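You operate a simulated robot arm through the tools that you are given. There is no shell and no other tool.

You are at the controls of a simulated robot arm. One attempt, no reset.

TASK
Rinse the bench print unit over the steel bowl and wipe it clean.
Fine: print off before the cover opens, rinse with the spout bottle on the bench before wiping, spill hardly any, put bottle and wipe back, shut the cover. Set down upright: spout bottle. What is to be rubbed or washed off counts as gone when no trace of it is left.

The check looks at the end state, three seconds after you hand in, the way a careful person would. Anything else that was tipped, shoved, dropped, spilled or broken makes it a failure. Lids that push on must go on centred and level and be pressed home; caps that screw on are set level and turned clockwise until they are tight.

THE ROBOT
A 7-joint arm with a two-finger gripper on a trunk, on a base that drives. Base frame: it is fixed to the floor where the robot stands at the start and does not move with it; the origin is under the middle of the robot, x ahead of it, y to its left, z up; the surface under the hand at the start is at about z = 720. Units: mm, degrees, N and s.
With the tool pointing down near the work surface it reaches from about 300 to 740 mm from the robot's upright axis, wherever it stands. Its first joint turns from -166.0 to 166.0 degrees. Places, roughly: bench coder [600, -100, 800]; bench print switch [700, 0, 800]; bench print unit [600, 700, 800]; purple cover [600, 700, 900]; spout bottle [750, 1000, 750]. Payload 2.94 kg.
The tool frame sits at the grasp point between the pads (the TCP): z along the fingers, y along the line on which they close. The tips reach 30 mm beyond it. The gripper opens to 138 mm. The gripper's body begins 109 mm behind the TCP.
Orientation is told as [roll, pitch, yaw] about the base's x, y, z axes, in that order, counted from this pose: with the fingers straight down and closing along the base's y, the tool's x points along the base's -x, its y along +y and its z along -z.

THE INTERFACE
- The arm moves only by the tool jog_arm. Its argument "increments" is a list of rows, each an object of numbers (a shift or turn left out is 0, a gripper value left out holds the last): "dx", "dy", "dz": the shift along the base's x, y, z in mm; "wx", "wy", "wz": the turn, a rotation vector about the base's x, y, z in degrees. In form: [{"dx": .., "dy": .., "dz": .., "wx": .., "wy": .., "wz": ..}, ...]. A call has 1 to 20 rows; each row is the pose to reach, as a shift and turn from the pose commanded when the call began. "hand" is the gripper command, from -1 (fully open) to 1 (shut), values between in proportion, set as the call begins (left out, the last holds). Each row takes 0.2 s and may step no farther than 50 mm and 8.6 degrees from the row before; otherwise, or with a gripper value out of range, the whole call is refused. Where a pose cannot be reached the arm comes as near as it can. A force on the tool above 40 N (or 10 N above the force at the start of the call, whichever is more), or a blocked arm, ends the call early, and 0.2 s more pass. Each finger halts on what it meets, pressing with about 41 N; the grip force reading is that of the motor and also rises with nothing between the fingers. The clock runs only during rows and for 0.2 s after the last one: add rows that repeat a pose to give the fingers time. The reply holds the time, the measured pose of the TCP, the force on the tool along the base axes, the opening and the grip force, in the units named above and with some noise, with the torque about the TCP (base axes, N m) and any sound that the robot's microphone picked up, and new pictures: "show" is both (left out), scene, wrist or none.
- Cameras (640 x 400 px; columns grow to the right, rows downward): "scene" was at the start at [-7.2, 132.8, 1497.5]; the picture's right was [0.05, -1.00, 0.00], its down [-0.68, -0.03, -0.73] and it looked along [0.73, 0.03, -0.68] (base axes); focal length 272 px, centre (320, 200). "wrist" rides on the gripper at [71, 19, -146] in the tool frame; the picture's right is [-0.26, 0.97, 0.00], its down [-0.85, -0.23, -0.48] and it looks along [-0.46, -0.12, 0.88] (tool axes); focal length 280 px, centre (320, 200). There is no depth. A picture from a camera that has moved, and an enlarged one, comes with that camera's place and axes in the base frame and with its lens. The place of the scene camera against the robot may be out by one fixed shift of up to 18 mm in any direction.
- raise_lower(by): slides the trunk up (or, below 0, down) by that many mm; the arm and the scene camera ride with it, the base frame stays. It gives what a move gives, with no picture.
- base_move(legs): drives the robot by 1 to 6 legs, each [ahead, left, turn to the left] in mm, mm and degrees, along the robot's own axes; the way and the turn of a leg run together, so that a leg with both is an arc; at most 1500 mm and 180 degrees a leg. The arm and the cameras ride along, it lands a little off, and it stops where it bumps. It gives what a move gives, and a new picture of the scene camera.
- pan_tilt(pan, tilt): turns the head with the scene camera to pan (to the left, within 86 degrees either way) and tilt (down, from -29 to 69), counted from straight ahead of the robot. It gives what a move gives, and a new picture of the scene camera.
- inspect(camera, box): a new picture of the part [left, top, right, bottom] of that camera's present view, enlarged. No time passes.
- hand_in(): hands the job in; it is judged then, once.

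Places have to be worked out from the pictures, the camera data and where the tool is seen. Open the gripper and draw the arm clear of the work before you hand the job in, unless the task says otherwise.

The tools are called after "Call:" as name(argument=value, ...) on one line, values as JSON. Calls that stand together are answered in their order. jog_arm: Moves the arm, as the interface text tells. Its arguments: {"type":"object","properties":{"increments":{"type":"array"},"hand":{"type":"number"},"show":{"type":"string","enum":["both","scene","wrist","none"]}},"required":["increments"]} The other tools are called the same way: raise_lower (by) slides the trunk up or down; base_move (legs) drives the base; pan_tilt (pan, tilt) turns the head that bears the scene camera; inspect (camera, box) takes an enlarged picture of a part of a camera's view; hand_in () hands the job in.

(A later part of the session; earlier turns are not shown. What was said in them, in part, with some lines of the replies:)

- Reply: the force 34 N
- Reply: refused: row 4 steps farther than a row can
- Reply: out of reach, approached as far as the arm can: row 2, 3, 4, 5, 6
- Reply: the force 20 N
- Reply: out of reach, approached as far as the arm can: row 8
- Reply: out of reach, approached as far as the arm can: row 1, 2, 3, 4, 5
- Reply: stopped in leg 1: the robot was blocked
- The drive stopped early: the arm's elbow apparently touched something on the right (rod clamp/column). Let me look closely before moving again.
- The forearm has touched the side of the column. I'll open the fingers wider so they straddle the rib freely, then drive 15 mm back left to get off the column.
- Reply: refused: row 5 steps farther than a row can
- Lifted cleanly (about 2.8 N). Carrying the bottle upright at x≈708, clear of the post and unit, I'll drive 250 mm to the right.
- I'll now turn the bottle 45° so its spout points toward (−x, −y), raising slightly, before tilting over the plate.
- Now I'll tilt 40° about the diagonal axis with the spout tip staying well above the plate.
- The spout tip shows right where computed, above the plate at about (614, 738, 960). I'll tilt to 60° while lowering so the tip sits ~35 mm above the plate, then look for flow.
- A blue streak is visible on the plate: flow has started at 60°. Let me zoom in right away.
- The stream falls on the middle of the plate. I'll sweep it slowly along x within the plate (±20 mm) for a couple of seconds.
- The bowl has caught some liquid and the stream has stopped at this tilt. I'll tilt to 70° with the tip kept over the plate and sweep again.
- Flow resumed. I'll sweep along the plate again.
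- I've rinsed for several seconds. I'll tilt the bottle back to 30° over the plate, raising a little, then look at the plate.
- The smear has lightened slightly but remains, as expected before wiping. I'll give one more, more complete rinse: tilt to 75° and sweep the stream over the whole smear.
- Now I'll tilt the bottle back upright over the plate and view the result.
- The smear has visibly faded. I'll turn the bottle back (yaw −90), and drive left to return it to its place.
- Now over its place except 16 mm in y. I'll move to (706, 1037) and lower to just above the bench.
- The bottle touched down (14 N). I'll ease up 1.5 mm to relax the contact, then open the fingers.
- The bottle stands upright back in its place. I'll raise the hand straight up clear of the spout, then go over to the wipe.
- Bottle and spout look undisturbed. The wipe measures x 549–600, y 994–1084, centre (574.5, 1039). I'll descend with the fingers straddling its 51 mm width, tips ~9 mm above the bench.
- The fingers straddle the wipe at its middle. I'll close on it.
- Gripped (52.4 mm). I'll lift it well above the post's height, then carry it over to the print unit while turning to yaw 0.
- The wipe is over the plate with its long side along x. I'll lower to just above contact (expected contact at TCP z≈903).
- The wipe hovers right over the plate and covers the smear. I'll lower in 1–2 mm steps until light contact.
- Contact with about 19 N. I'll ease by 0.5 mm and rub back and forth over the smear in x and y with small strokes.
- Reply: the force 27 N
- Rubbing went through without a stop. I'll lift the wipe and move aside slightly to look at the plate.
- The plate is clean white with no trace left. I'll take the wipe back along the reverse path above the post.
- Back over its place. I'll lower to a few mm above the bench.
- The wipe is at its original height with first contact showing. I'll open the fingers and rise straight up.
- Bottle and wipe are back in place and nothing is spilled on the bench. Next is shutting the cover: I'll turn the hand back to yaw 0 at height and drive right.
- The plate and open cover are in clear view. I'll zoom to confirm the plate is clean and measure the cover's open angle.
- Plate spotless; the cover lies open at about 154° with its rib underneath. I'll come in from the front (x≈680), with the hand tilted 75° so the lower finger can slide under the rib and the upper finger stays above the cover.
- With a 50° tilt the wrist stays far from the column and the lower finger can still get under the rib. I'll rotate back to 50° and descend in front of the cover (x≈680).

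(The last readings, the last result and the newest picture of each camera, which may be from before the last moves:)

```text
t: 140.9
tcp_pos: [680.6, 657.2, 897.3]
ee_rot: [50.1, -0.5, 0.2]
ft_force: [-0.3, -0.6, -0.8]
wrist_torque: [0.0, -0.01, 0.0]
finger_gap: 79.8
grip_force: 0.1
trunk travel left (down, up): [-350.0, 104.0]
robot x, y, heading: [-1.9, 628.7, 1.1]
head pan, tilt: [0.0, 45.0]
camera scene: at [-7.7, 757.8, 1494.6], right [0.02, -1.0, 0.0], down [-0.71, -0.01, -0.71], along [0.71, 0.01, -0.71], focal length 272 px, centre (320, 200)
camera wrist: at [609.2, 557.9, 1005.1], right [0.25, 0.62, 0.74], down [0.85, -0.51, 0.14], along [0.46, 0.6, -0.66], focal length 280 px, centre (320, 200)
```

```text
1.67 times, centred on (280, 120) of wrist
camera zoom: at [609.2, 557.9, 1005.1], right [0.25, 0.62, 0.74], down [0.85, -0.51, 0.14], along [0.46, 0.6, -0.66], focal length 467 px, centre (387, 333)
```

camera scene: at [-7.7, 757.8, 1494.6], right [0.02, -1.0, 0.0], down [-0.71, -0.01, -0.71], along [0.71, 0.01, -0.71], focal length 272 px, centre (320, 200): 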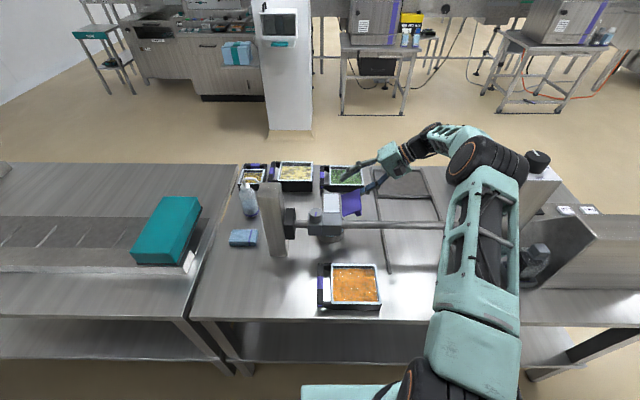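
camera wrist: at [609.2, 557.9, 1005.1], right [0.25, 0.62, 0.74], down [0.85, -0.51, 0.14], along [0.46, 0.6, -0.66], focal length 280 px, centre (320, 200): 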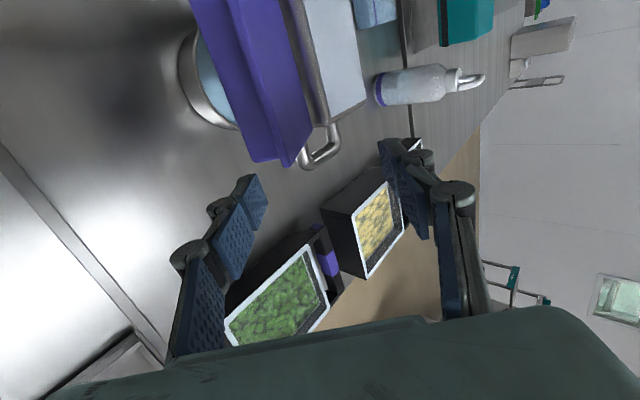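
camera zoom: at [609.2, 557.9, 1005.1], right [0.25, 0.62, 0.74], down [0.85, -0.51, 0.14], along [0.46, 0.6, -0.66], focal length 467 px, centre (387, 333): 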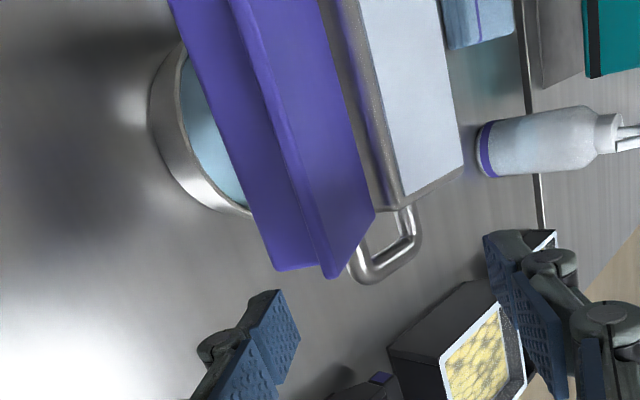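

The lower finger is just outside the rib's end with small clearance. I'll drop 7 mm and 2 mm outward for margin, then slide along −x under the rib.

Call:
jog_arm(increments=[{"dy": -2, "dz": -7}, {"dx": -8, "dy": -2, "dz": -7}, {"dx": -18, "dy": -2, "dz": -7}, {"dx": -30, "dy": -2, "dz": -7}, {"dx": -42, "dy": -2, "dz": -7}, {"dx": -42, "dy": -2, "dz": -7}], hand=-0.16, show="wrist")

Call:
inspect(camera="scene", box=[310, 150, 410, 240])

Call:
inspect(camera="wrist", box=[100, 60, 460, 300])

```text
t: 142.3
tcp_pos: [638.0, 656.2, 890.1]
ee_rot: [49.9, -0.5, 0.2]
ft_force: [0.0, -0.2, 0.3]
wrist_torque: [0.03, -0.02, -0.04]
finger_gap: 80.0
grip_force: 0.0
trunk travel left (down, up): [-350.0, 104.0]
robot x, y, heading: [5.6, 628.8, 1.1]
head pan, tilt: [0.0, 45.0]
camera wrist: at [565.4, 557.4, 998.3], right [0.25, 0.62, 0.74], down [0.85, -0.51, 0.14], along [0.46, 0.6, -0.66], focal length 280 px, centre (320, 200)
```

wrist: 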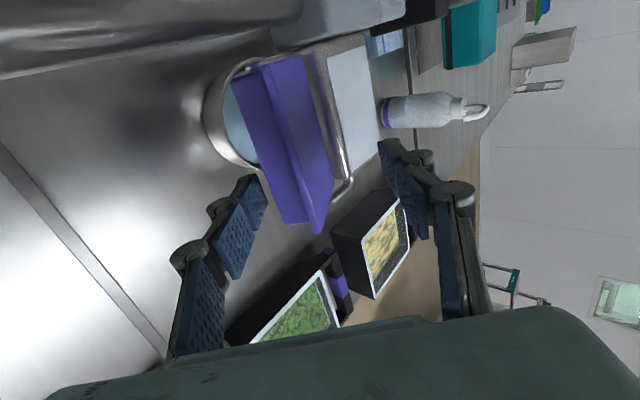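

```text
4.44 times, centred on (360, 195) of scene
camera zoom: at [-7.9, 757.8, 1494.6], right [0.02, -1.0, 0.0], down [-0.71, -0.01, -0.71], along [0.71, 0.01, -0.71], focal length 1211 px, centre (142, 222)
```

zoom: 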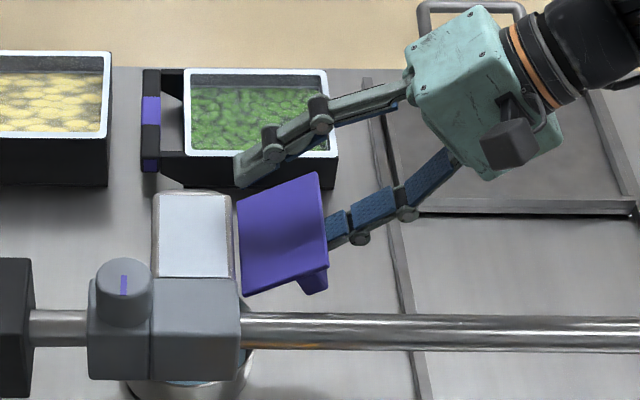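

```text
1.67 times, centred on (280, 180) of wrist
camera zoom: at [565.4, 557.4, 998.3], right [0.25, 0.62, 0.74], down [0.85, -0.51, 0.14], along [0.46, 0.6, -0.66], focal length 467 px, centre (387, 233)
```

zoom: 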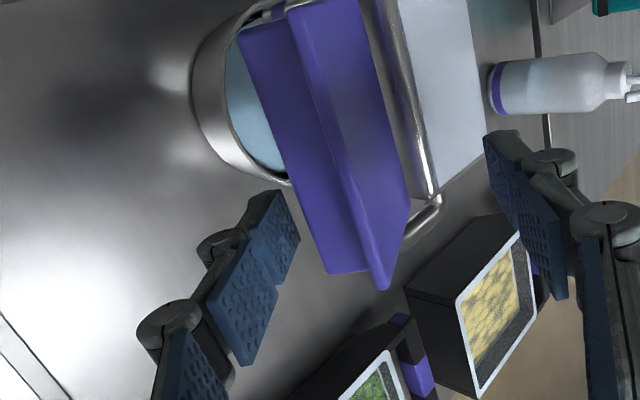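

The lower finger tip is below the rib with about 5 mm clearance and the upper finger above the cover. I'll close to a 50 mm gap so the lower finger starts lifting the cover.

Call:
jog_arm(increments=[{"dz": 0}, {"dz": 0}, {"dz": 0}], hand=0.275, show="wrist")

Call:
inspect(camera="scene", box=[310, 150, 410, 240])

Call:
inspect(camera="wrist", box=[100, 60, 460, 300])

```text
t: 143.1
tcp_pos: [635.8, 656.2, 891.9]
ee_rot: [50.1, -0.6, 0.3]
ft_force: [0.3, -1.4, 0.0]
wrist_torque: [0.01, 0.03, -0.01]
finger_gap: 50.7
grip_force: 0.4
trunk travel left (down, up): [-350.0, 104.0]
robot x, y, heading: [3.9, 630.5, 1.1]
head pan, tilt: [0.0, 45.0]
camera wrist: at [565.6, 557.4, 998.1], right [0.25, 0.62, 0.74], down [0.85, -0.51, 0.14], along [0.46, 0.6, -0.66], focal length 280 px, centre (320, 200)
```

wrist: 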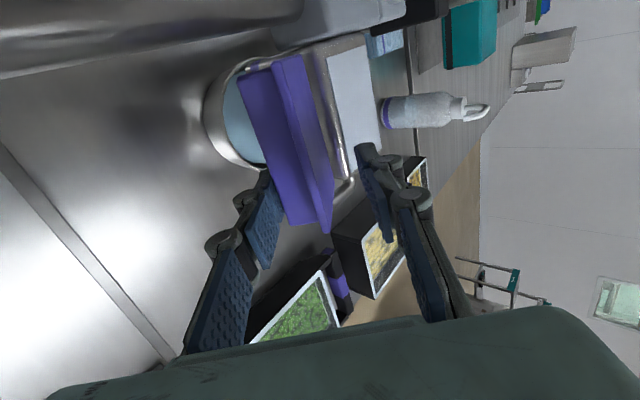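

```text
4.44 times, centred on (360, 195) of scene
camera zoom: at [-7.8, 757.8, 1494.6], right [0.02, -1.0, 0.0], down [-0.71, -0.01, -0.71], along [0.71, 0.01, -0.71], focal length 1211 px, centre (142, 222)
```

zoom: 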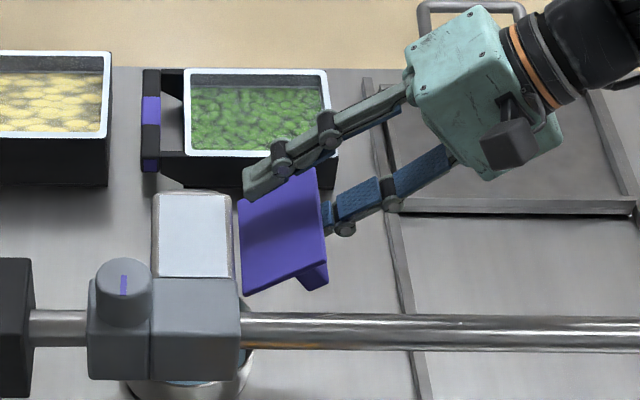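

```text
1.67 times, centred on (280, 180) of wrist
camera zoom: at [565.6, 557.4, 998.1], right [0.25, 0.62, 0.74], down [0.85, -0.51, 0.14], along [0.46, 0.6, -0.66], focal length 467 px, centre (387, 233)
```

zoom: 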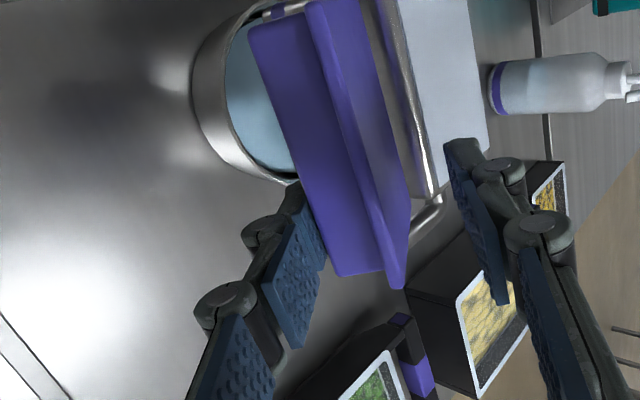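

The lower finger has lifted the cover a little and both fingers straddle it. I'll swing the hand about the hinge in steps, first 40°.

Call:
jog_arm(increments=[{"dy": 2.2, "dz": 3.6, "wx": -4}, {"dy": 4.4, "dz": 7.1, "wx": -8}, {"dy": 7.1, "dz": 10.4, "wx": -12}, {"dy": 9.8, "dz": 13.5, "wx": -16}, {"dy": 12.8, "dz": 16.4, "wx": -20}, {"dy": 15.9, "dz": 19.1, "wx": -24}, {"dy": 19.4, "dz": 21.5, "wx": -28}, {"dy": 22.9, "dz": 23.7, "wx": -32}, {"dy": 26.6, "dz": 25.7, "wx": -36}, {"dy": 30.4, "dz": 27.4, "wx": -40}], hand=0.275, show="wrist")

Call:
inspect(camera="scene", box=[310, 150, 410, 240])

```text
t: 145.3
tcp_pos: [637.9, 687.1, 917.6]
ee_rot: [9.9, -0.2, 0.5]
ft_force: [1.1, 0.3, -0.1]
wrist_torque: [0.01, 0.01, 0.0]
finger_gap: 50.1
grip_force: 0.1
trunk travel left (down, up): [-350.0, 104.0]
robot x, y, heading: [5.4, 624.5, 0.7]
head pan, tilt: [0.0, 45.0]
camera wrist: at [565.9, 681.5, 1063.8], right [0.25, 0.95, 0.17], down [0.85, -0.3, 0.43], along [0.46, 0.03, -0.89], focal length 280 px, centre (320, 200)
```

wrist: 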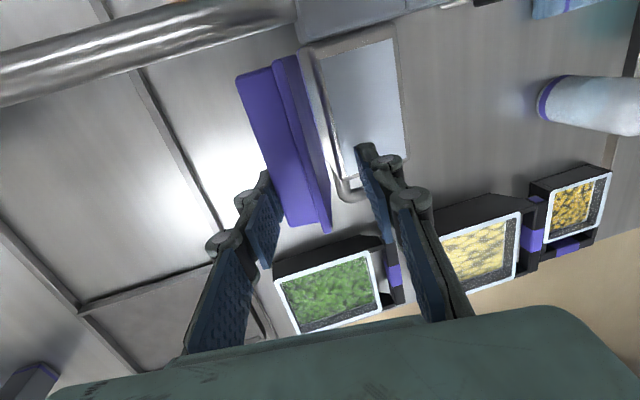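

```text
4.44 times, centred on (360, 195) of scene
camera zoom: at [-7.9, 758.0, 1494.6], right [0.02, -1.0, 0.0], down [-0.71, -0.01, -0.71], along [0.71, 0.01, -0.71], focal length 1211 px, centre (142, 222)
```

zoom: 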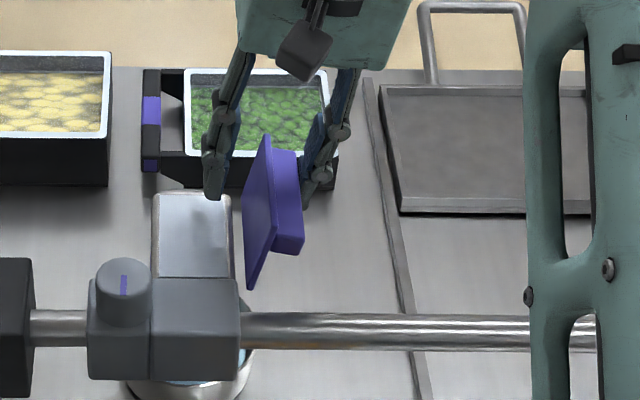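

The cover is lifting as planned, now at about 108°. I'll back off 15 mm along the fingers and continue the swing past vertical so it settles against the +y finger.

Call:
jog_arm(increments=[{"dy": -1.3, "dz": 7.4}, {"dy": -2.6, "dz": 14.8}, {"dy": 2.4, "dz": 16.2, "wx": -4}, {"dy": 7.4, "dz": 17.6, "wx": -8}, {"dy": 12.6, "dz": 18.3, "wx": -12}, {"dy": 17.7, "dz": 19.0, "wx": -16}, {"dy": 22.9, "dz": 19.0, "wx": -20}, {"dy": 28.1, "dz": 18.9, "wx": -24}], hand=0.275, show="wrist")

Call:
inspect(camera="scene", box=[310, 150, 410, 240])

```text
t: 147.1
tcp_pos: [637.1, 715.0, 935.4]
ee_rot: [-14.1, 0.0, 0.5]
ft_force: [0.3, 0.4, 0.0]
wrist_torque: [0.0, -0.02, 0.0]
finger_gap: 49.9
grip_force: 0.1
trunk travel left (down, up): [-350.0, 104.0]
robot x, y, heading: [3.7, 630.5, 1.0]
head pan, tilt: [0.0, 45.0]
camera wrist: at [565.7, 769.8, 1073.1], right [0.25, 0.94, -0.24], down [0.85, -0.1, 0.52], along [0.46, -0.33, -0.82], focal length 280 px, centre (320, 200)
```

wrist: 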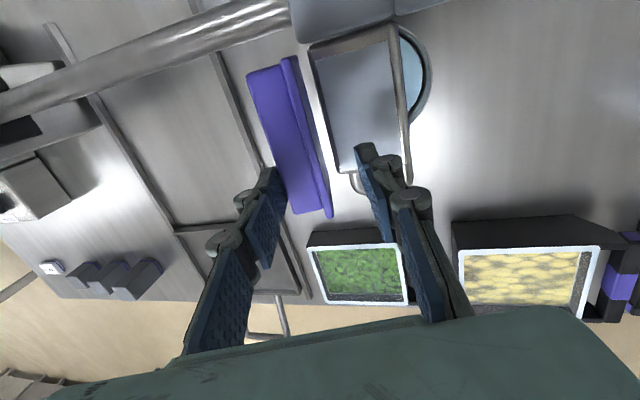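

```text
4.44 times, centred on (360, 195) of scene
camera zoom: at [-7.8, 758.1, 1494.6], right [0.02, -1.0, 0.0], down [-0.71, -0.01, -0.71], along [0.71, 0.01, -0.71], focal length 1211 px, centre (142, 222)
```

zoom: 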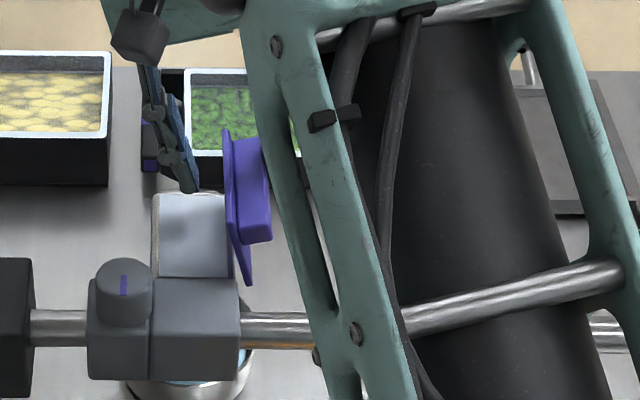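

The cover is at vertical. I'll continue slowly so it tips onto the +y finger and is lowered with it.

Call:
jog_arm(increments=[{"dy": 2.6, "dz": -0.2, "wx": -2}, {"dy": 5.2, "dz": -0.5, "wx": -4}, {"dy": 7.8, "dz": -1, "wx": -6}, {"dy": 10.3, "dz": -1.5, "wx": -8}, {"dy": 12.9, "dz": -2.2, "wx": -10}, {"dy": 15.4, "dz": -3, "wx": -12}, {"dy": 17.9, "dz": -3.7, "wx": -14}, {"dy": 20.3, "dz": -4.5, "wx": -16}], hand=0.275, show="wrist")

Call:
inspect(camera="scene", box=[310, 150, 410, 240])

```text
t: 148.9
tcp_pos: [639.0, 734.7, 931.8]
ee_rot: [-29.9, 0.1, 0.4]
ft_force: [-0.5, 0.8, 0.2]
wrist_torque: [-0.01, -0.01, -0.02]
finger_gap: 50.1
grip_force: 0.0
trunk travel left (down, up): [-350.0, 104.0]
robot x, y, heading: [4.1, 628.7, 1.1]
head pan, tilt: [0.0, 45.0]
camera wrist: at [566.8, 825.0, 1048.9], right [0.25, 0.84, -0.48], down [0.85, 0.05, 0.53], along [0.46, -0.54, -0.7], focal length 280 px, centre (320, 200)
```

wrist: 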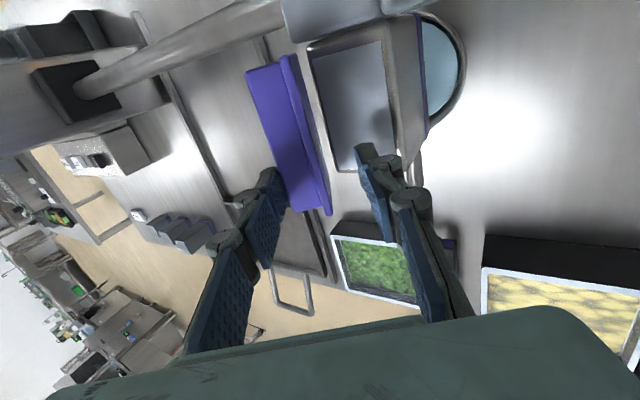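

```text
4.44 times, centred on (360, 195) of scene
camera zoom: at [-7.8, 758.0, 1494.6], right [0.02, -1.0, 0.0], down [-0.71, -0.01, -0.71], along [0.71, 0.01, -0.71], focal length 1211 px, centre (142, 222)
```

zoom: 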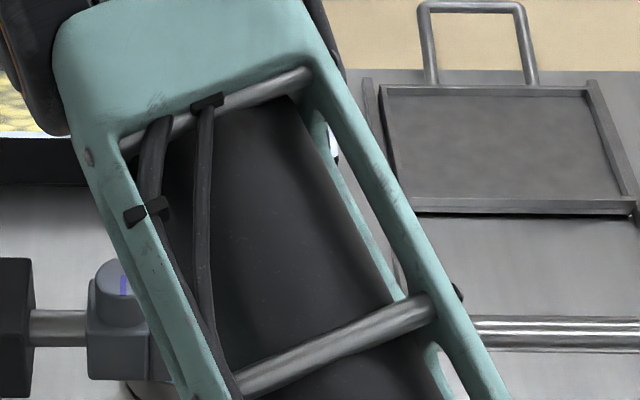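

The cover is following the −y finger at roughly 68° and falls forward only slowly, if at all. I'll wait a moment to see whether it moves on its own.

Call:
jog_arm(increments=[{"dz": 0}, {"dz": 0}, {"dz": 0}, {"dz": 0}, {"dz": 0}], hand=0.275, show="wrist")

Call:
inspect(camera="wrist", box=[220, 20, 460, 240])

```text
t: 150.1
tcp_pos: [637.7, 735.4, 932.1]
ee_rot: [-29.9, 0.2, 0.4]
ft_force: [0.1, 0.4, 0.2]
wrist_torque: [-0.06, -0.01, -0.02]
finger_gap: 49.9
grip_force: 0.1
trunk travel left (down, up): [-350.0, 104.0]
robot x, y, heading: [4.5, 629.2, 1.0]
head pan, tilt: [0.0, 45.0]
camera wrist: at [566.9, 824.6, 1048.9], right [0.25, 0.84, -0.48], down [0.85, 0.05, 0.53], along [0.46, -0.54, -0.7], focal length 280 px, centre (320, 200)
```

wrist: 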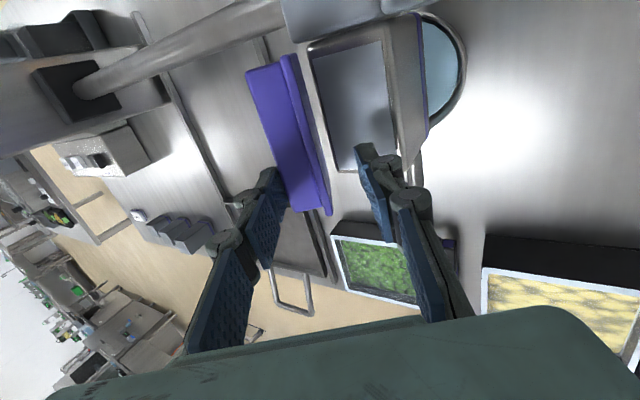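

```text
1.82 times, centred on (340, 130) of wrist
camera zoom: at [566.9, 824.6, 1048.9], right [0.25, 0.84, -0.48], down [0.85, 0.05, 0.53], along [0.46, -0.54, -0.7], focal length 510 px, centre (284, 327)
```

zoom: 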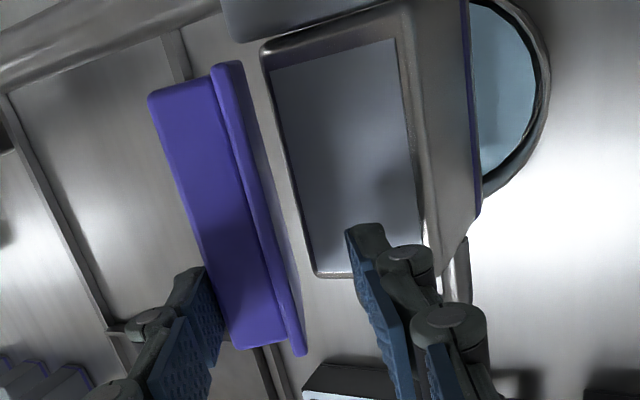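

It stays put at ~68° by itself, so the hinge holds by friction. I'll open the fingers slightly and see that the cover remains, then withdraw along the finger axis.

Call:
jog_arm(increments=[{"dz": 0}, {"dz": 0}, {"dz": 0}], hand=0.0, show="wrist")

Call:
inspect(camera="wrist", box=[220, 20, 460, 240])

```text
t: 150.9
tcp_pos: [639.5, 735.2, 932.1]
ee_rot: [-30.0, 0.2, 0.5]
ft_force: [0.5, -0.7, 0.2]
wrist_torque: [-0.02, -0.01, 0.0]
finger_gap: 68.9
grip_force: 0.0
trunk travel left (down, up): [-350.0, 104.0]
robot x, y, heading: [3.9, 626.4, 0.8]
head pan, tilt: [0.0, 45.0]
camera wrist: at [566.9, 824.6, 1048.8], right [0.25, 0.84, -0.48], down [0.85, 0.05, 0.53], along [0.46, -0.54, -0.7], focal length 280 px, centre (320, 200)
```

wrist: 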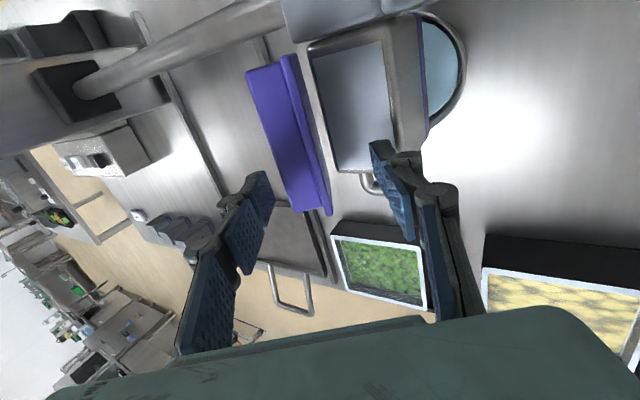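

```text
1.82 times, centred on (340, 130) of wrist
camera zoom: at [566.9, 824.6, 1048.8], right [0.25, 0.84, -0.48], down [0.85, 0.05, 0.53], along [0.46, -0.54, -0.7], focal length 510 px, centre (284, 327)
```

zoom: 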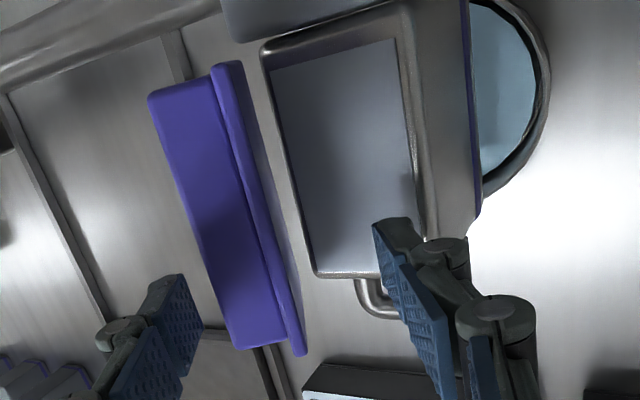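

The cover sits near its balance point. I'll narrow the fingers to 50 mm again and continue the swing so it tips onto the +y finger.

Call:
jog_arm(increments=[{"dz": 0}, {"dz": 0}, {"dy": 2.4, "dz": -1.0, "wx": -2}, {"dy": 4.8, "dz": -2.0, "wx": -4}, {"dy": 7.1, "dz": -3.1, "wx": -6}, {"dy": 9.4, "dz": -4.2, "wx": -8}, {"dy": 9.4, "dz": -4.2, "wx": -8}, {"dy": 9.4, "dz": -4.2, "wx": -8}], hand=0.275, show="wrist")

Call:
inspect(camera="wrist", box=[220, 20, 460, 240])

```text
t: 152.7
tcp_pos: [639.4, 743.5, 927.0]
ee_rot: [-38.1, 0.2, 0.5]
ft_force: [-0.7, 0.8, -1.0]
wrist_torque: [0.03, 0.0, -0.02]
finger_gap: 50.2
grip_force: 0.0
trunk travel left (down, up): [-350.0, 104.0]
robot x, y, heading: [4.8, 627.5, 1.0]
head pan, tilt: [0.0, 45.0]
camera wrist: at [567.1, 849.3, 1030.5], right [0.25, 0.76, -0.6], down [0.85, 0.12, 0.51], along [0.46, -0.64, -0.62], focal length 280 px, centre (320, 200)
```

wrist: 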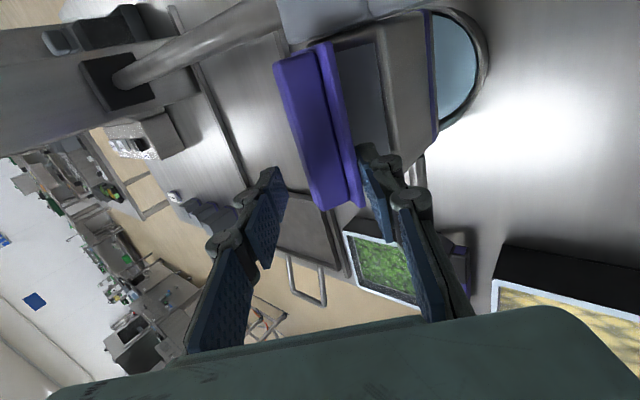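

```text
1.82 times, centred on (340, 130) of wrist
camera zoom: at [567.1, 849.3, 1030.5], right [0.25, 0.76, -0.6], down [0.85, 0.12, 0.51], along [0.46, -0.64, -0.62], focal length 510 px, centre (284, 327)
```

zoom: 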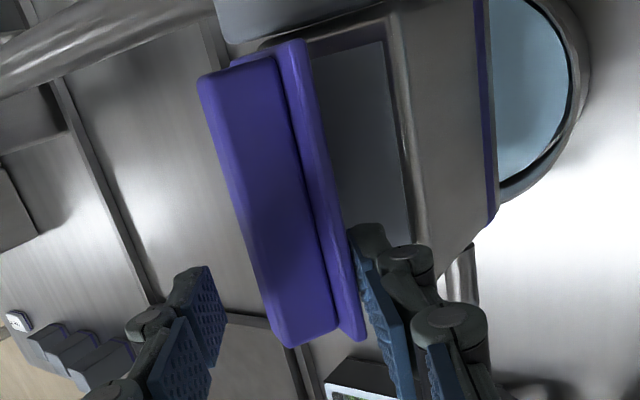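

The cover's edge now rests on the +y finger. I'll lower it further to about 28°, keeping the finger tip just above the plate.

Call:
jog_arm(increments=[{"dy": 3.5, "dz": -1.4, "wx": -2}, {"dy": 6.5, "dz": -2.8, "wx": -4}, {"dy": 9.2, "dz": -4.0, "wx": -6}, {"dy": 11.5, "dz": -4.6, "wx": -8}, {"dy": 14.2, "dz": -5.2, "wx": -10}, {"dy": 16.7, "dz": -5.6, "wx": -12}, {"dy": 16.7, "dz": -5.6, "wx": -12}], hand=0.275, show="wrist")

Call:
inspect(camera="wrist", box=[220, 20, 460, 240])

```text
t: 154.0
tcp_pos: [639.9, 753.1, 932.5]
ee_rot: [-48.5, -0.2, 0.2]
ft_force: [1.1, -1.9, 14.3]
wrist_torque: [2.05, 1.14, 0.04]
finger_gap: 50.1
grip_force: 0.8
trunk travel left (down, up): [-350.0, 104.0]
robot x, y, heading: [3.5, 627.5, 1.0]
head pan, tilt: [0.0, 45.0]
stopped in row 6: the force on the tool passed its limit at 45 N (the readings are from after the stop); the commanded pose is now the measured one
camera wrist: at [568.5, 875.3, 1014.4], right [0.26, 0.64, -0.72], down [0.85, 0.21, 0.49], along [0.46, -0.74, -0.49], focal length 280 px, centre (320, 200)
```

wrist: 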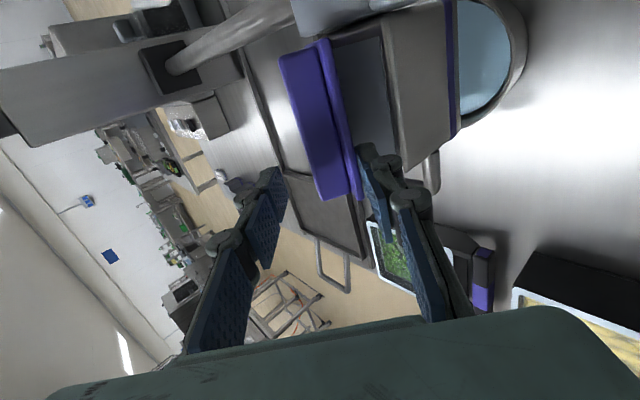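

```text
1.82 times, centred on (340, 130) of wrist
camera zoom: at [568.5, 875.3, 1014.4], right [0.26, 0.64, -0.72], down [0.85, 0.21, 0.49], along [0.46, -0.74, -0.49], focal length 510 px, centre (284, 327)
```

zoom: 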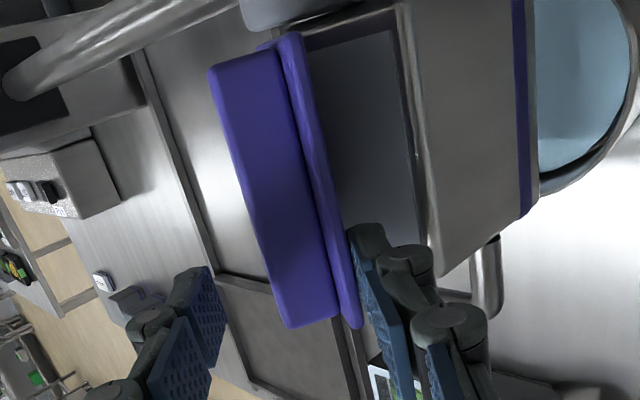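

The hand was stopped: torque says the contact is at about (560, 900), i.e. the wrist camera touched the top of the post. I'll back off immediately by rotating back and rising slightly.

Call:
jog_arm(increments=[{"dy": -2, "dz": 3, "wx": 3}, {"dy": -5, "dz": 5, "wx": 7}, {"dy": -8, "dz": 7, "wx": 11}, {"dy": -8, "dz": 7, "wx": 11}], hand=0.275, show="both")

Call:
inspect(camera="wrist", box=[220, 20, 460, 240])

```text
t: 155.0
tcp_pos: [640.1, 745.9, 936.1]
ee_rot: [-37.6, 0.0, 0.3]
ft_force: [0.3, -0.3, -0.4]
wrist_torque: [0.03, 0.01, 0.02]
finger_gap: 50.0
grip_force: 0.2
trunk travel left (down, up): [-350.0, 104.0]
robot x, y, heading: [1.1, 629.1, 0.5]
head pan, tilt: [0.0, 45.0]
camera scene: at [-7.7, 757.5, 1494.6], right [0.01, -1.0, 0.0], down [-0.71, -0.01, -0.71], along [0.71, 0.01, -0.71], focal length 272 px, centre (320, 200)
camera wrist: at [569.2, 850.9, 1039.2], right [0.26, 0.77, -0.59], down [0.85, 0.11, 0.52], along [0.46, -0.63, -0.62], focal length 280 px, centre (320, 200)
```

scene: 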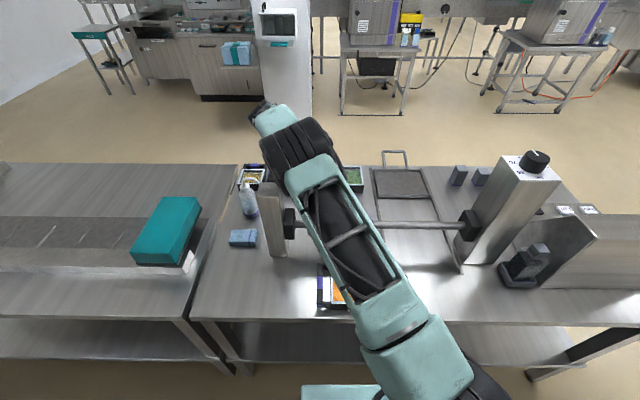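
wrist: 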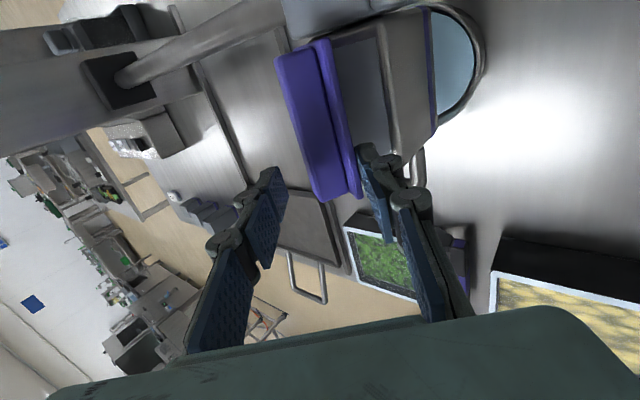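

```text
1.82 times, centred on (340, 130) of wrist
camera zoom: at [569.2, 850.9, 1039.2], right [0.26, 0.77, -0.59], down [0.85, 0.11, 0.52], along [0.46, -0.63, -0.62], focal length 510 px, centre (284, 327)
```

zoom: 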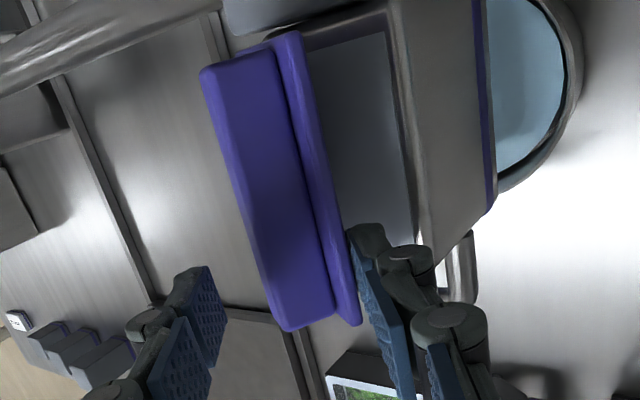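

Contact released, cover still resting on the finger at about 44°. I'll pivot the hand upright about the contact point, which also takes the camera away from the post.

Call:
jog_arm(increments=[{"dy": -1.5, "dz": -1.6, "wx": 3.8}, {"dy": -3, "dz": -3.2, "wx": 7.5}, {"dy": -4.5, "dz": -4.8, "wx": 11.3}, {"dy": -6, "dz": -6.4, "wx": 15}, {"dy": -7.5, "dz": -8.0, "wx": 18.8}, {"dy": -9, "dz": -9.6, "wx": 22.5}, {"dy": -10.5, "dz": -11.2, "wx": 26.3}, {"dy": -12, "dz": -12.8, "wx": 30}, {"dy": -13.5, "dz": -14.4, "wx": 33.8}, {"dy": -14.9, "dz": -16, "wx": 37.6}, {"dy": -14.9, "dz": -16, "wx": 37.6}], hand=0.275, show="wrist")

Call:
inspect(camera="wrist", box=[220, 20, 460, 240])

Call:
inspect(camera="scene", box=[230, 150, 400, 270])

```text
t: 157.4
tcp_pos: [640.5, 732.9, 919.9]
ee_rot: [0.0, 0.0, 0.4]
ft_force: [0.1, 0.6, 0.3]
wrist_torque: [-0.01, -0.01, 0.0]
finger_gap: 50.2
grip_force: 0.7
trunk travel left (down, up): [-350.0, 104.0]
robot x, y, heading: [4.4, 628.7, 0.8]
head pan, tilt: [0.0, 45.0]
camera wrist: at [568.7, 750.8, 1065.8], right [0.26, 0.97, 0.0], down [0.85, -0.23, 0.48], along [0.46, -0.12, -0.88], focal length 280 px, centre (320, 200)
```

wrist: 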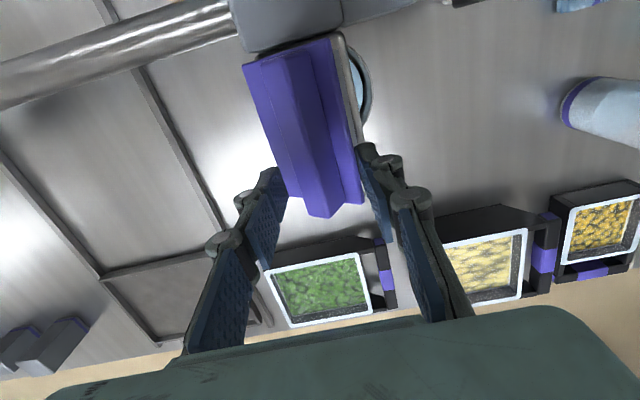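

```text
1.82 times, centred on (340, 130) of wrist
camera zoom: at [568.7, 750.8, 1065.8], right [0.26, 0.97, 0.0], down [0.85, -0.23, 0.48], along [0.46, -0.12, -0.88], focal length 510 px, centre (284, 327)
```

zoom: 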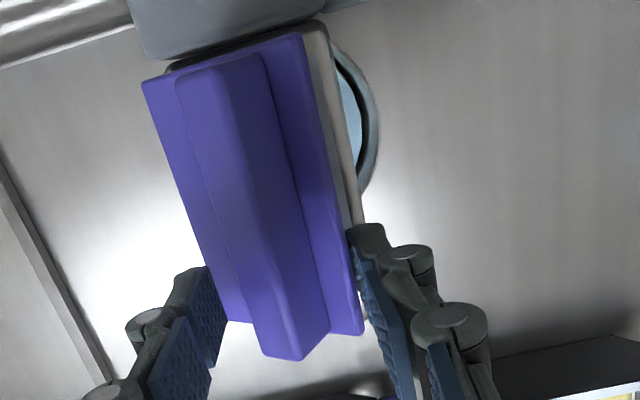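

```text
3.33 times, centred on (315, 210) of scene
camera zoom: at [-7.7, 757.5, 1494.6], right [0.01, -1.0, 0.0], down [-0.71, -0.01, -0.71], along [0.71, 0.01, -0.71], focal length 908 px, centre (337, 167)
```

zoom: 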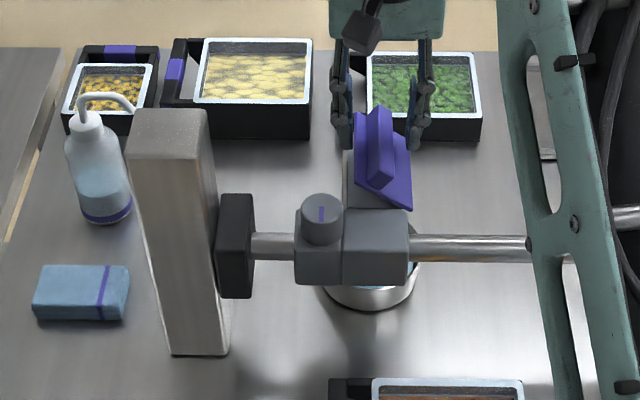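

The hand is upright and the cover rests on the +y finger at about 40°. I'll widen the gripper while shifting −25 mm so the −y finger moves clear and the +y finger stays in place.

Call:
jog_arm(increments=[{"dy": -12.5}, {"dy": -25}, {"dy": -25}, {"dy": -25}], hand=-0.449, show="wrist")

Call:
inspect(camera="wrist", box=[220, 20, 460, 240])

```text
t: 158.4
tcp_pos: [639.3, 703.8, 919.0]
ee_rot: [0.0, -0.1, 0.3]
ft_force: [1.0, -0.3, 0.3]
wrist_torque: [0.08, 0.0, -0.03]
finger_gap: 100.6
grip_force: 0.4
trunk travel left (down, up): [-350.0, 104.0]
robot x, y, heading: [1.8, 627.5, 0.9]
head pan, tilt: [0.0, 45.0]
camera wrist: at [567.9, 724.2, 1065.1], right [0.26, 0.97, 0.0], down [0.85, -0.23, 0.48], along [0.46, -0.12, -0.88], focal length 280 px, centre (320, 200)
```

wrist: 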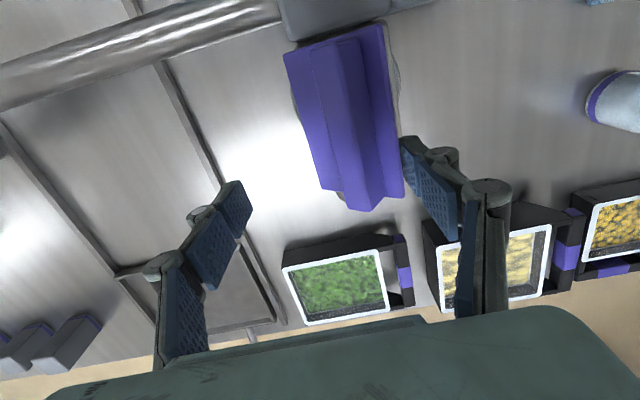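

```text
1.82 times, centred on (340, 130) of wrist
camera zoom: at [567.9, 724.2, 1065.1], right [0.26, 0.97, 0.0], down [0.85, -0.23, 0.48], along [0.46, -0.12, -0.88], focal length 510 px, centre (284, 327)
```

zoom: 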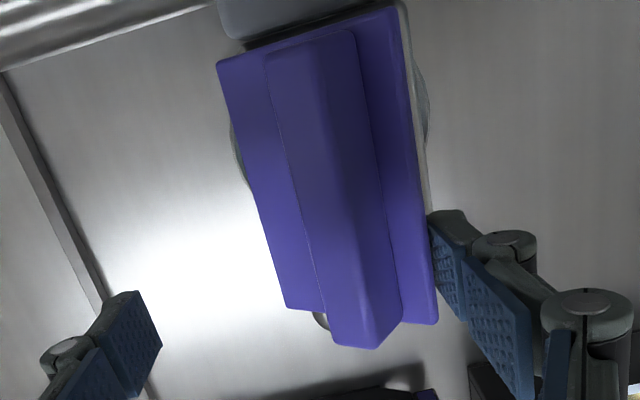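

Now the cover is held only by the +y finger. I'll sweep that finger outward and slightly down so the cover settles gently.

Call:
jog_arm(increments=[{"dy": 4, "dz": -3}, {"dy": 8, "dz": -6}, {"dy": 11, "dz": -9}, {"dy": 14, "dz": -12}, {"dy": 16, "dz": -14}, {"dy": 18, "dz": -15}, {"dy": 20, "dz": -15}, {"dy": 22, "dz": -15}, {"dy": 25, "dz": -15}, {"dy": 30, "dz": -15}], hand=-0.449, show="wrist")

Call:
inspect(camera="wrist", box=[220, 20, 460, 240])

Call:
inspect(camera="scene", box=[300, 160, 390, 240])

```text
t: 160.6
tcp_pos: [640.7, 736.6, 904.9]
ee_rot: [0.0, -0.1, 0.2]
ft_force: [-0.4, 0.4, -0.1]
wrist_torque: [0.0, 0.0, -0.02]
finger_gap: 100.2
grip_force: 0.1
trunk travel left (down, up): [-350.0, 104.0]
robot x, y, heading: [1.8, 630.8, 0.8]
head pan, tilt: [0.0, 45.0]
camera wrist: at [569.2, 756.5, 1050.3], right [0.26, 0.97, 0.0], down [0.85, -0.23, 0.48], along [0.46, -0.12, -0.88], focal length 280 px, centre (320, 200)
```

wrist: 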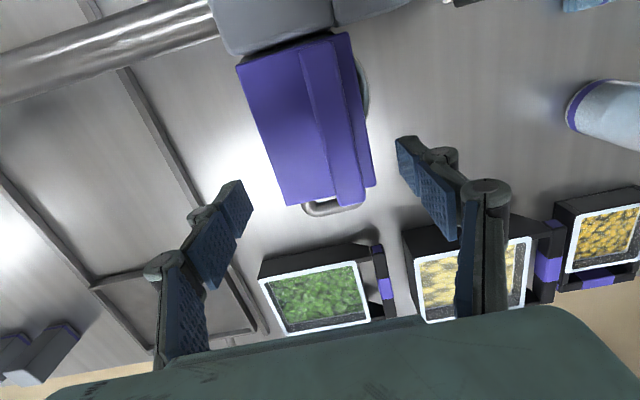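

```text
1.82 times, centred on (340, 130) of wrist
camera zoom: at [569.2, 756.5, 1050.3], right [0.26, 0.97, 0.0], down [0.85, -0.23, 0.48], along [0.46, -0.12, -0.88], focal length 510 px, centre (284, 327)
```

zoom: 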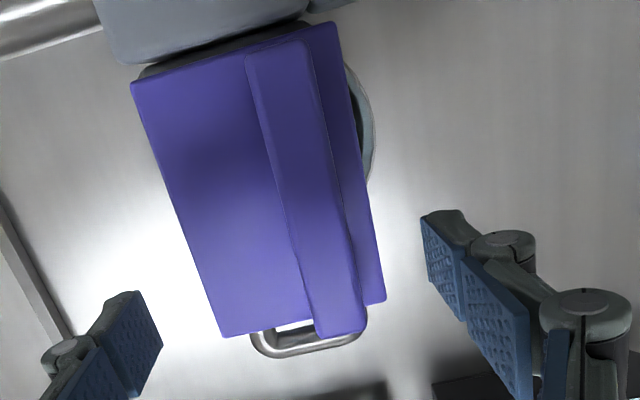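

```text
5.00 times, centred on (345, 200) of scene
camera zoom: at [-7.7, 757.6, 1494.6], right [0.01, -1.0, 0.0], down [-0.71, -0.01, -0.71], along [0.71, 0.01, -0.71], focal length 1362 px, centre (195, 200)
```

zoom: 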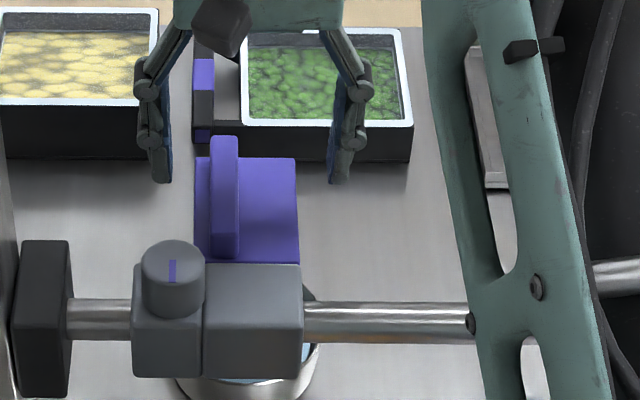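

The cover is down. I'll rise, close the fingers, and press lightly on the rib to be sure it is fully shut.

Call:
jog_arm(increments=[{"dz": 25}, {"dz": 55}, {"dx": -12, "dy": 9, "dz": 65}, {"dx": -25, "dy": 18, "dz": 65}, {"dx": -25, "dy": 18, "dz": 65}, {"dx": -25, "dy": 18, "dz": 65}], hand=1, show="none")

Call:
jog_arm(increments=[{"dz": -20}, {"dz": -35}, {"dz": -42}, {"dz": -45}, {"dz": -47}, {"dz": -49}, {"dz": -51}, {"dz": -53}], hand=1, show="wrist")

```text
t: 162.0
tcp_pos: [614.2, 753.7, 969.3]
ee_rot: [0.0, -0.1, 0.2]
ft_force: [0.0, -0.1, 0.6]
wrist_torque: [-0.02, 0.01, 0.01]
finger_gap: 0.0
grip_force: 28.6
trunk travel left (down, up): [-350.0, 104.0]
robot x, y, heading: [4.5, 631.0, 0.8]
head pan, tilt: [0.0, 45.0]
```

```text
t: 163.8
tcp_pos: [615.3, 755.5, 925.1]
ee_rot: [0.2, -0.8, 0.3]
ft_force: [-8.8, -1.9, 20.9]
wrist_torque: [-0.08, 0.44, 0.03]
finger_gap: 6.1
grip_force: 28.6
trunk travel left (down, up): [-350.0, 104.0]
robot x, y, heading: [0.2, 631.8, 1.1]
head pan, tilt: [0.0, 45.0]
stopped in row 8: the force on the tool passed its limit at 41 N (the readings are from after the stop); the commanded pose is now the measured one
camera wrist: at [542.3, 773.6, 1069.8], right [0.26, 0.97, 0.0], down [0.84, -0.23, 0.49], along [0.47, -0.12, -0.87], focal length 280 px, centre (320, 200)
```

wrist: 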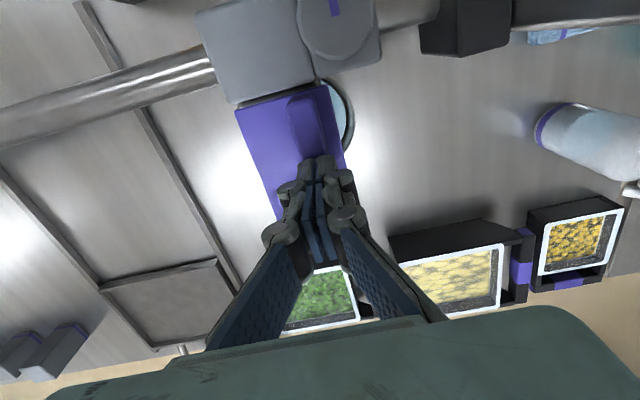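

The cover is firm under 41 N, so it is fully shut. I'll lift off and check the whole unit.

Call:
jog_arm(increments=[{"dz": 10}, {"dz": 40}, {"dx": -10, "dz": 80}, {"dx": -30, "dz": 115}, {"dx": -60, "dz": 145}, {"dx": -95, "dz": 165}, {"dx": -130, "dz": 180}], hand=1, show="both")

Call:
inspect(camera="scene", box=[300, 170, 390, 250])

Call:
inspect(camera="wrist", box=[220, 60, 480, 260])

```text
t: 165.4
tcp_pos: [487.2, 755.8, 1100.4]
ee_rot: [0.0, -0.5, 0.3]
ft_force: [-0.5, -1.3, 0.8]
wrist_torque: [0.01, 0.02, 0.01]
finger_gap: 0.0
grip_force: 28.1
trunk travel left (down, up): [-350.0, 104.0]
robot x, y, heading: [-0.4, 626.1, 0.8]
head pan, tilt: [0.0, 45.0]
camera scene: at [-8.4, 757.4, 1494.6], right [0.01, -1.0, 0.0], down [-0.71, -0.01, -0.71], along [0.71, 0.01, -0.71], focal length 272 px, centre (320, 200)
camera wrist: at [414.7, 775.6, 1246.3], right [0.26, 0.97, 0.0], down [0.85, -0.23, 0.48], along [0.47, -0.12, -0.88], focal length 280 px, centre (320, 200)
```

scene: 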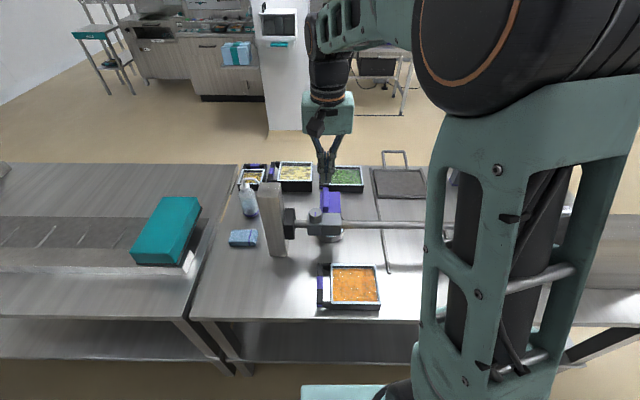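
wrist: 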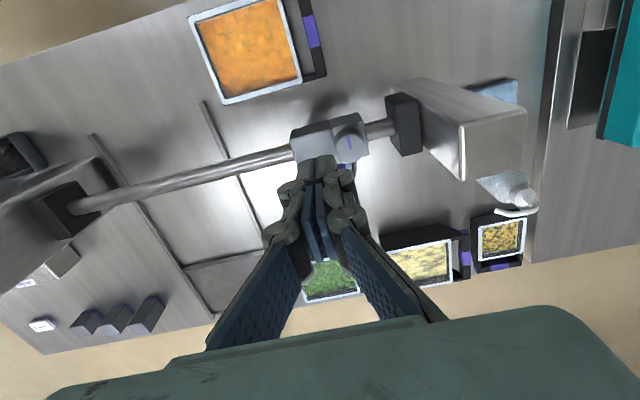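

```text
5.00 times, centred on (345, 210) of scene
camera zoom: at [-8.4, 757.4, 1494.6], right [0.01, -1.0, 0.0], down [-0.71, -0.01, -0.71], along [0.71, 0.01, -0.71], focal length 1362 px, centre (195, 150)
```

zoom: 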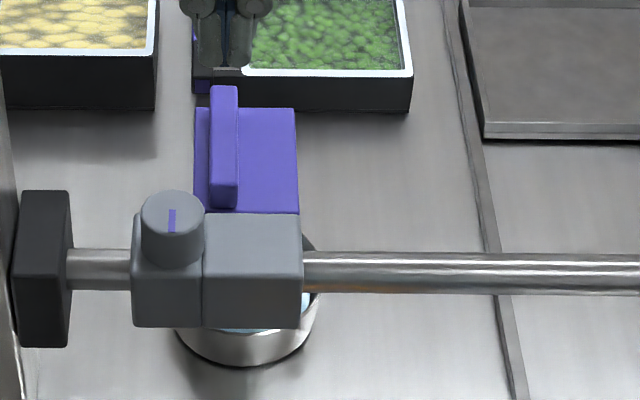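

```text
2.00 times, centred on (350, 160) of wrist
camera zoom: at [414.7, 775.6, 1246.3], right [0.26, 0.97, 0.0], down [0.85, -0.23, 0.48], along [0.47, -0.12, -0.88], focal length 561 px, centre (260, 280)
```

zoom: 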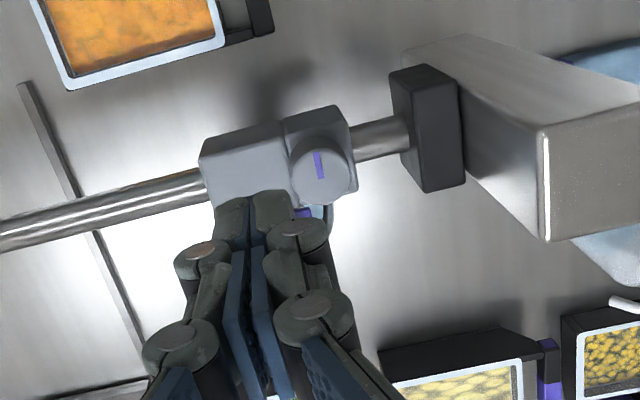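

The cover is shut square on the unit, bowl in place with the rinse water, no puddles visible. I'll open the gripper, draw the arm back, and check the bench once more.

Call:
jog_arm(increments=[{"dx": -20, "dz": 20}, {"dx": -45, "dz": 40}, {"dx": -70, "dz": 60}, {"dx": -95, "dz": 80}, {"dx": -95, "dz": 80}], hand=-1, show="scene")

Call:
inspect(camera="scene", box=[190, 160, 400, 320])

Call:
inspect(camera="scene", box=[225, 165, 300, 250])

```text
t: 166.6
tcp_pos: [392.5, 752.4, 1180.5]
ee_rot: [0.0, -0.1, 0.2]
ft_force: [0.6, -0.2, -0.6]
wrist_torque: [0.0, -0.01, 0.0]
finger_gap: 138.0
grip_force: 0.1
trunk travel left (down, up): [-350.0, 104.0]
robot x, y, heading: [1.2, 627.7, 0.8]
head pan, tilt: [0.0, 45.0]
camera scene: at [-6.6, 752.9, 1497.0], right [-0.04, -1.0, 0.0], down [-0.69, 0.03, -0.73], along [0.73, -0.03, -0.69], focal length 272 px, centre (320, 200)
```

scene: 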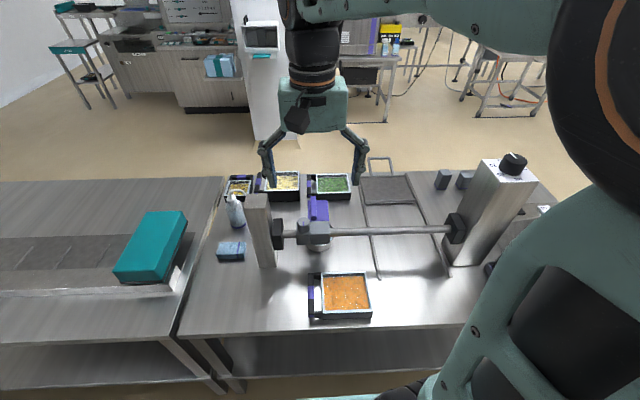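

```text
2.50 times, centred on (295, 240) of scene
camera zoom: at [-6.6, 752.9, 1497.0], right [-0.04, -1.0, 0.0], down [-0.69, 0.03, -0.73], along [0.73, -0.03, -0.69], focal length 681 px, centre (382, 100)
```

zoom: 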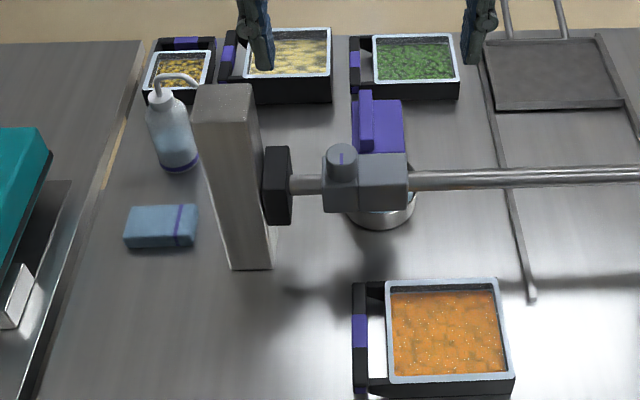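

```text
4.71 times, centred on (262, 208) of scene
camera zoom: at [-6.6, 752.9, 1497.0], right [-0.04, -1.0, 0.0], down [-0.69, 0.03, -0.73], along [0.73, -0.03, -0.69], focal length 1282 px, centre (591, 165)
```

zoom: 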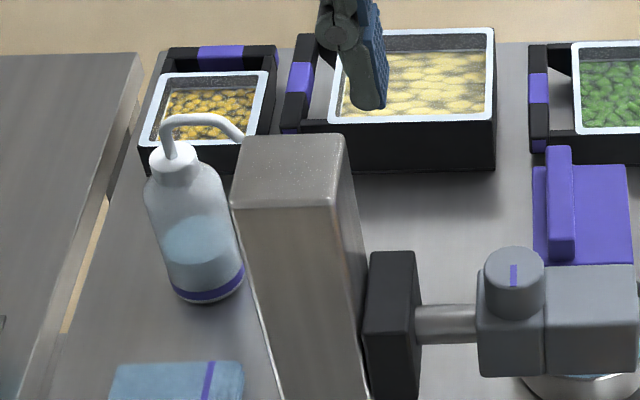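

Everything on this side is in order. A last look at the coder side to confirm it wasn't disturbed and print is still off.

Call:
pan_tilt(pan=-40, tilt=42)

```text
t: 167.7
tcp_pos: [393.2, 754.6, 1184.2]
ee_rot: [0.1, -0.5, 0.3]
ft_force: [0.3, -0.3, 0.9]
wrist_torque: [0.02, 0.04, 0.0]
finger_gap: 138.0
grip_force: 0.0
trunk travel left (down, up): [-350.0, 104.0]
robot x, y, heading: [2.6, 630.8, 0.9]
head pan, tilt: [-40.0, 42.0]
camera scene: at [-24.2, 703.6, 1498.9], right [-0.63, -0.78, 0.0], down [-0.52, 0.42, -0.74], along [0.58, -0.47, -0.67], focal length 272 px, centre (320, 200)
```

scene: 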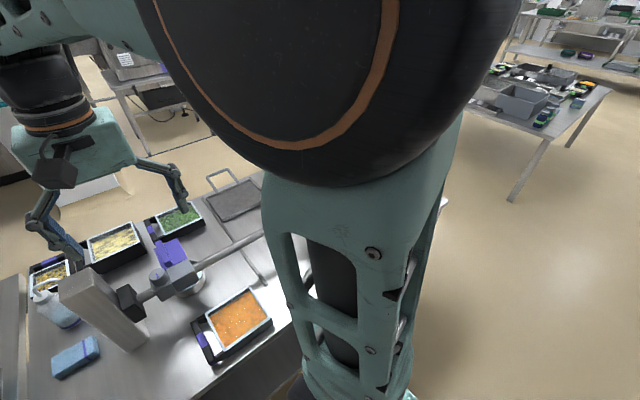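

Nothing is out of place: print is off, the plate was rinsed and wiped clean, and the bottle and wipe are back. The cover is shut, the gripper is open, and the arm is clear. Handing in.

Call:
hand_in()

```text
The job is handed in.
```

I've handed the job in. The print unit was rinsed, wiped clean and shut, with no smear left on the plate when I checked it.

- **Print off:** I switched it off before opening the cover. The coder display changed from "Ready" to "Idle" and the green lamp went out. I didn't re-check the display at the end because the arm blocked the view.
- **Rinse:** I made three pouring passes with the spout bottle over the plate. The runoff went into the steel bowl, and I saw no liquid on the bench.
- **Wipe:** One rubbing pass took the smear off completely.
- **Bottle and wipe:** Both are back where they started, and the bottle is standing upright.
- **Cover:** It is shut. It held firm when I pressed on it with about 40 N.

The robot bumped things twice:

- **Coder column:** The arm touched its side while backing away from the open cover, and the base stopped at once. It looked in place in later views, though I never got a full final look at that side.
- **Left post:** The wrist camera pressed on its top with about 45 N. The post had not visibly moved in the last pictures.
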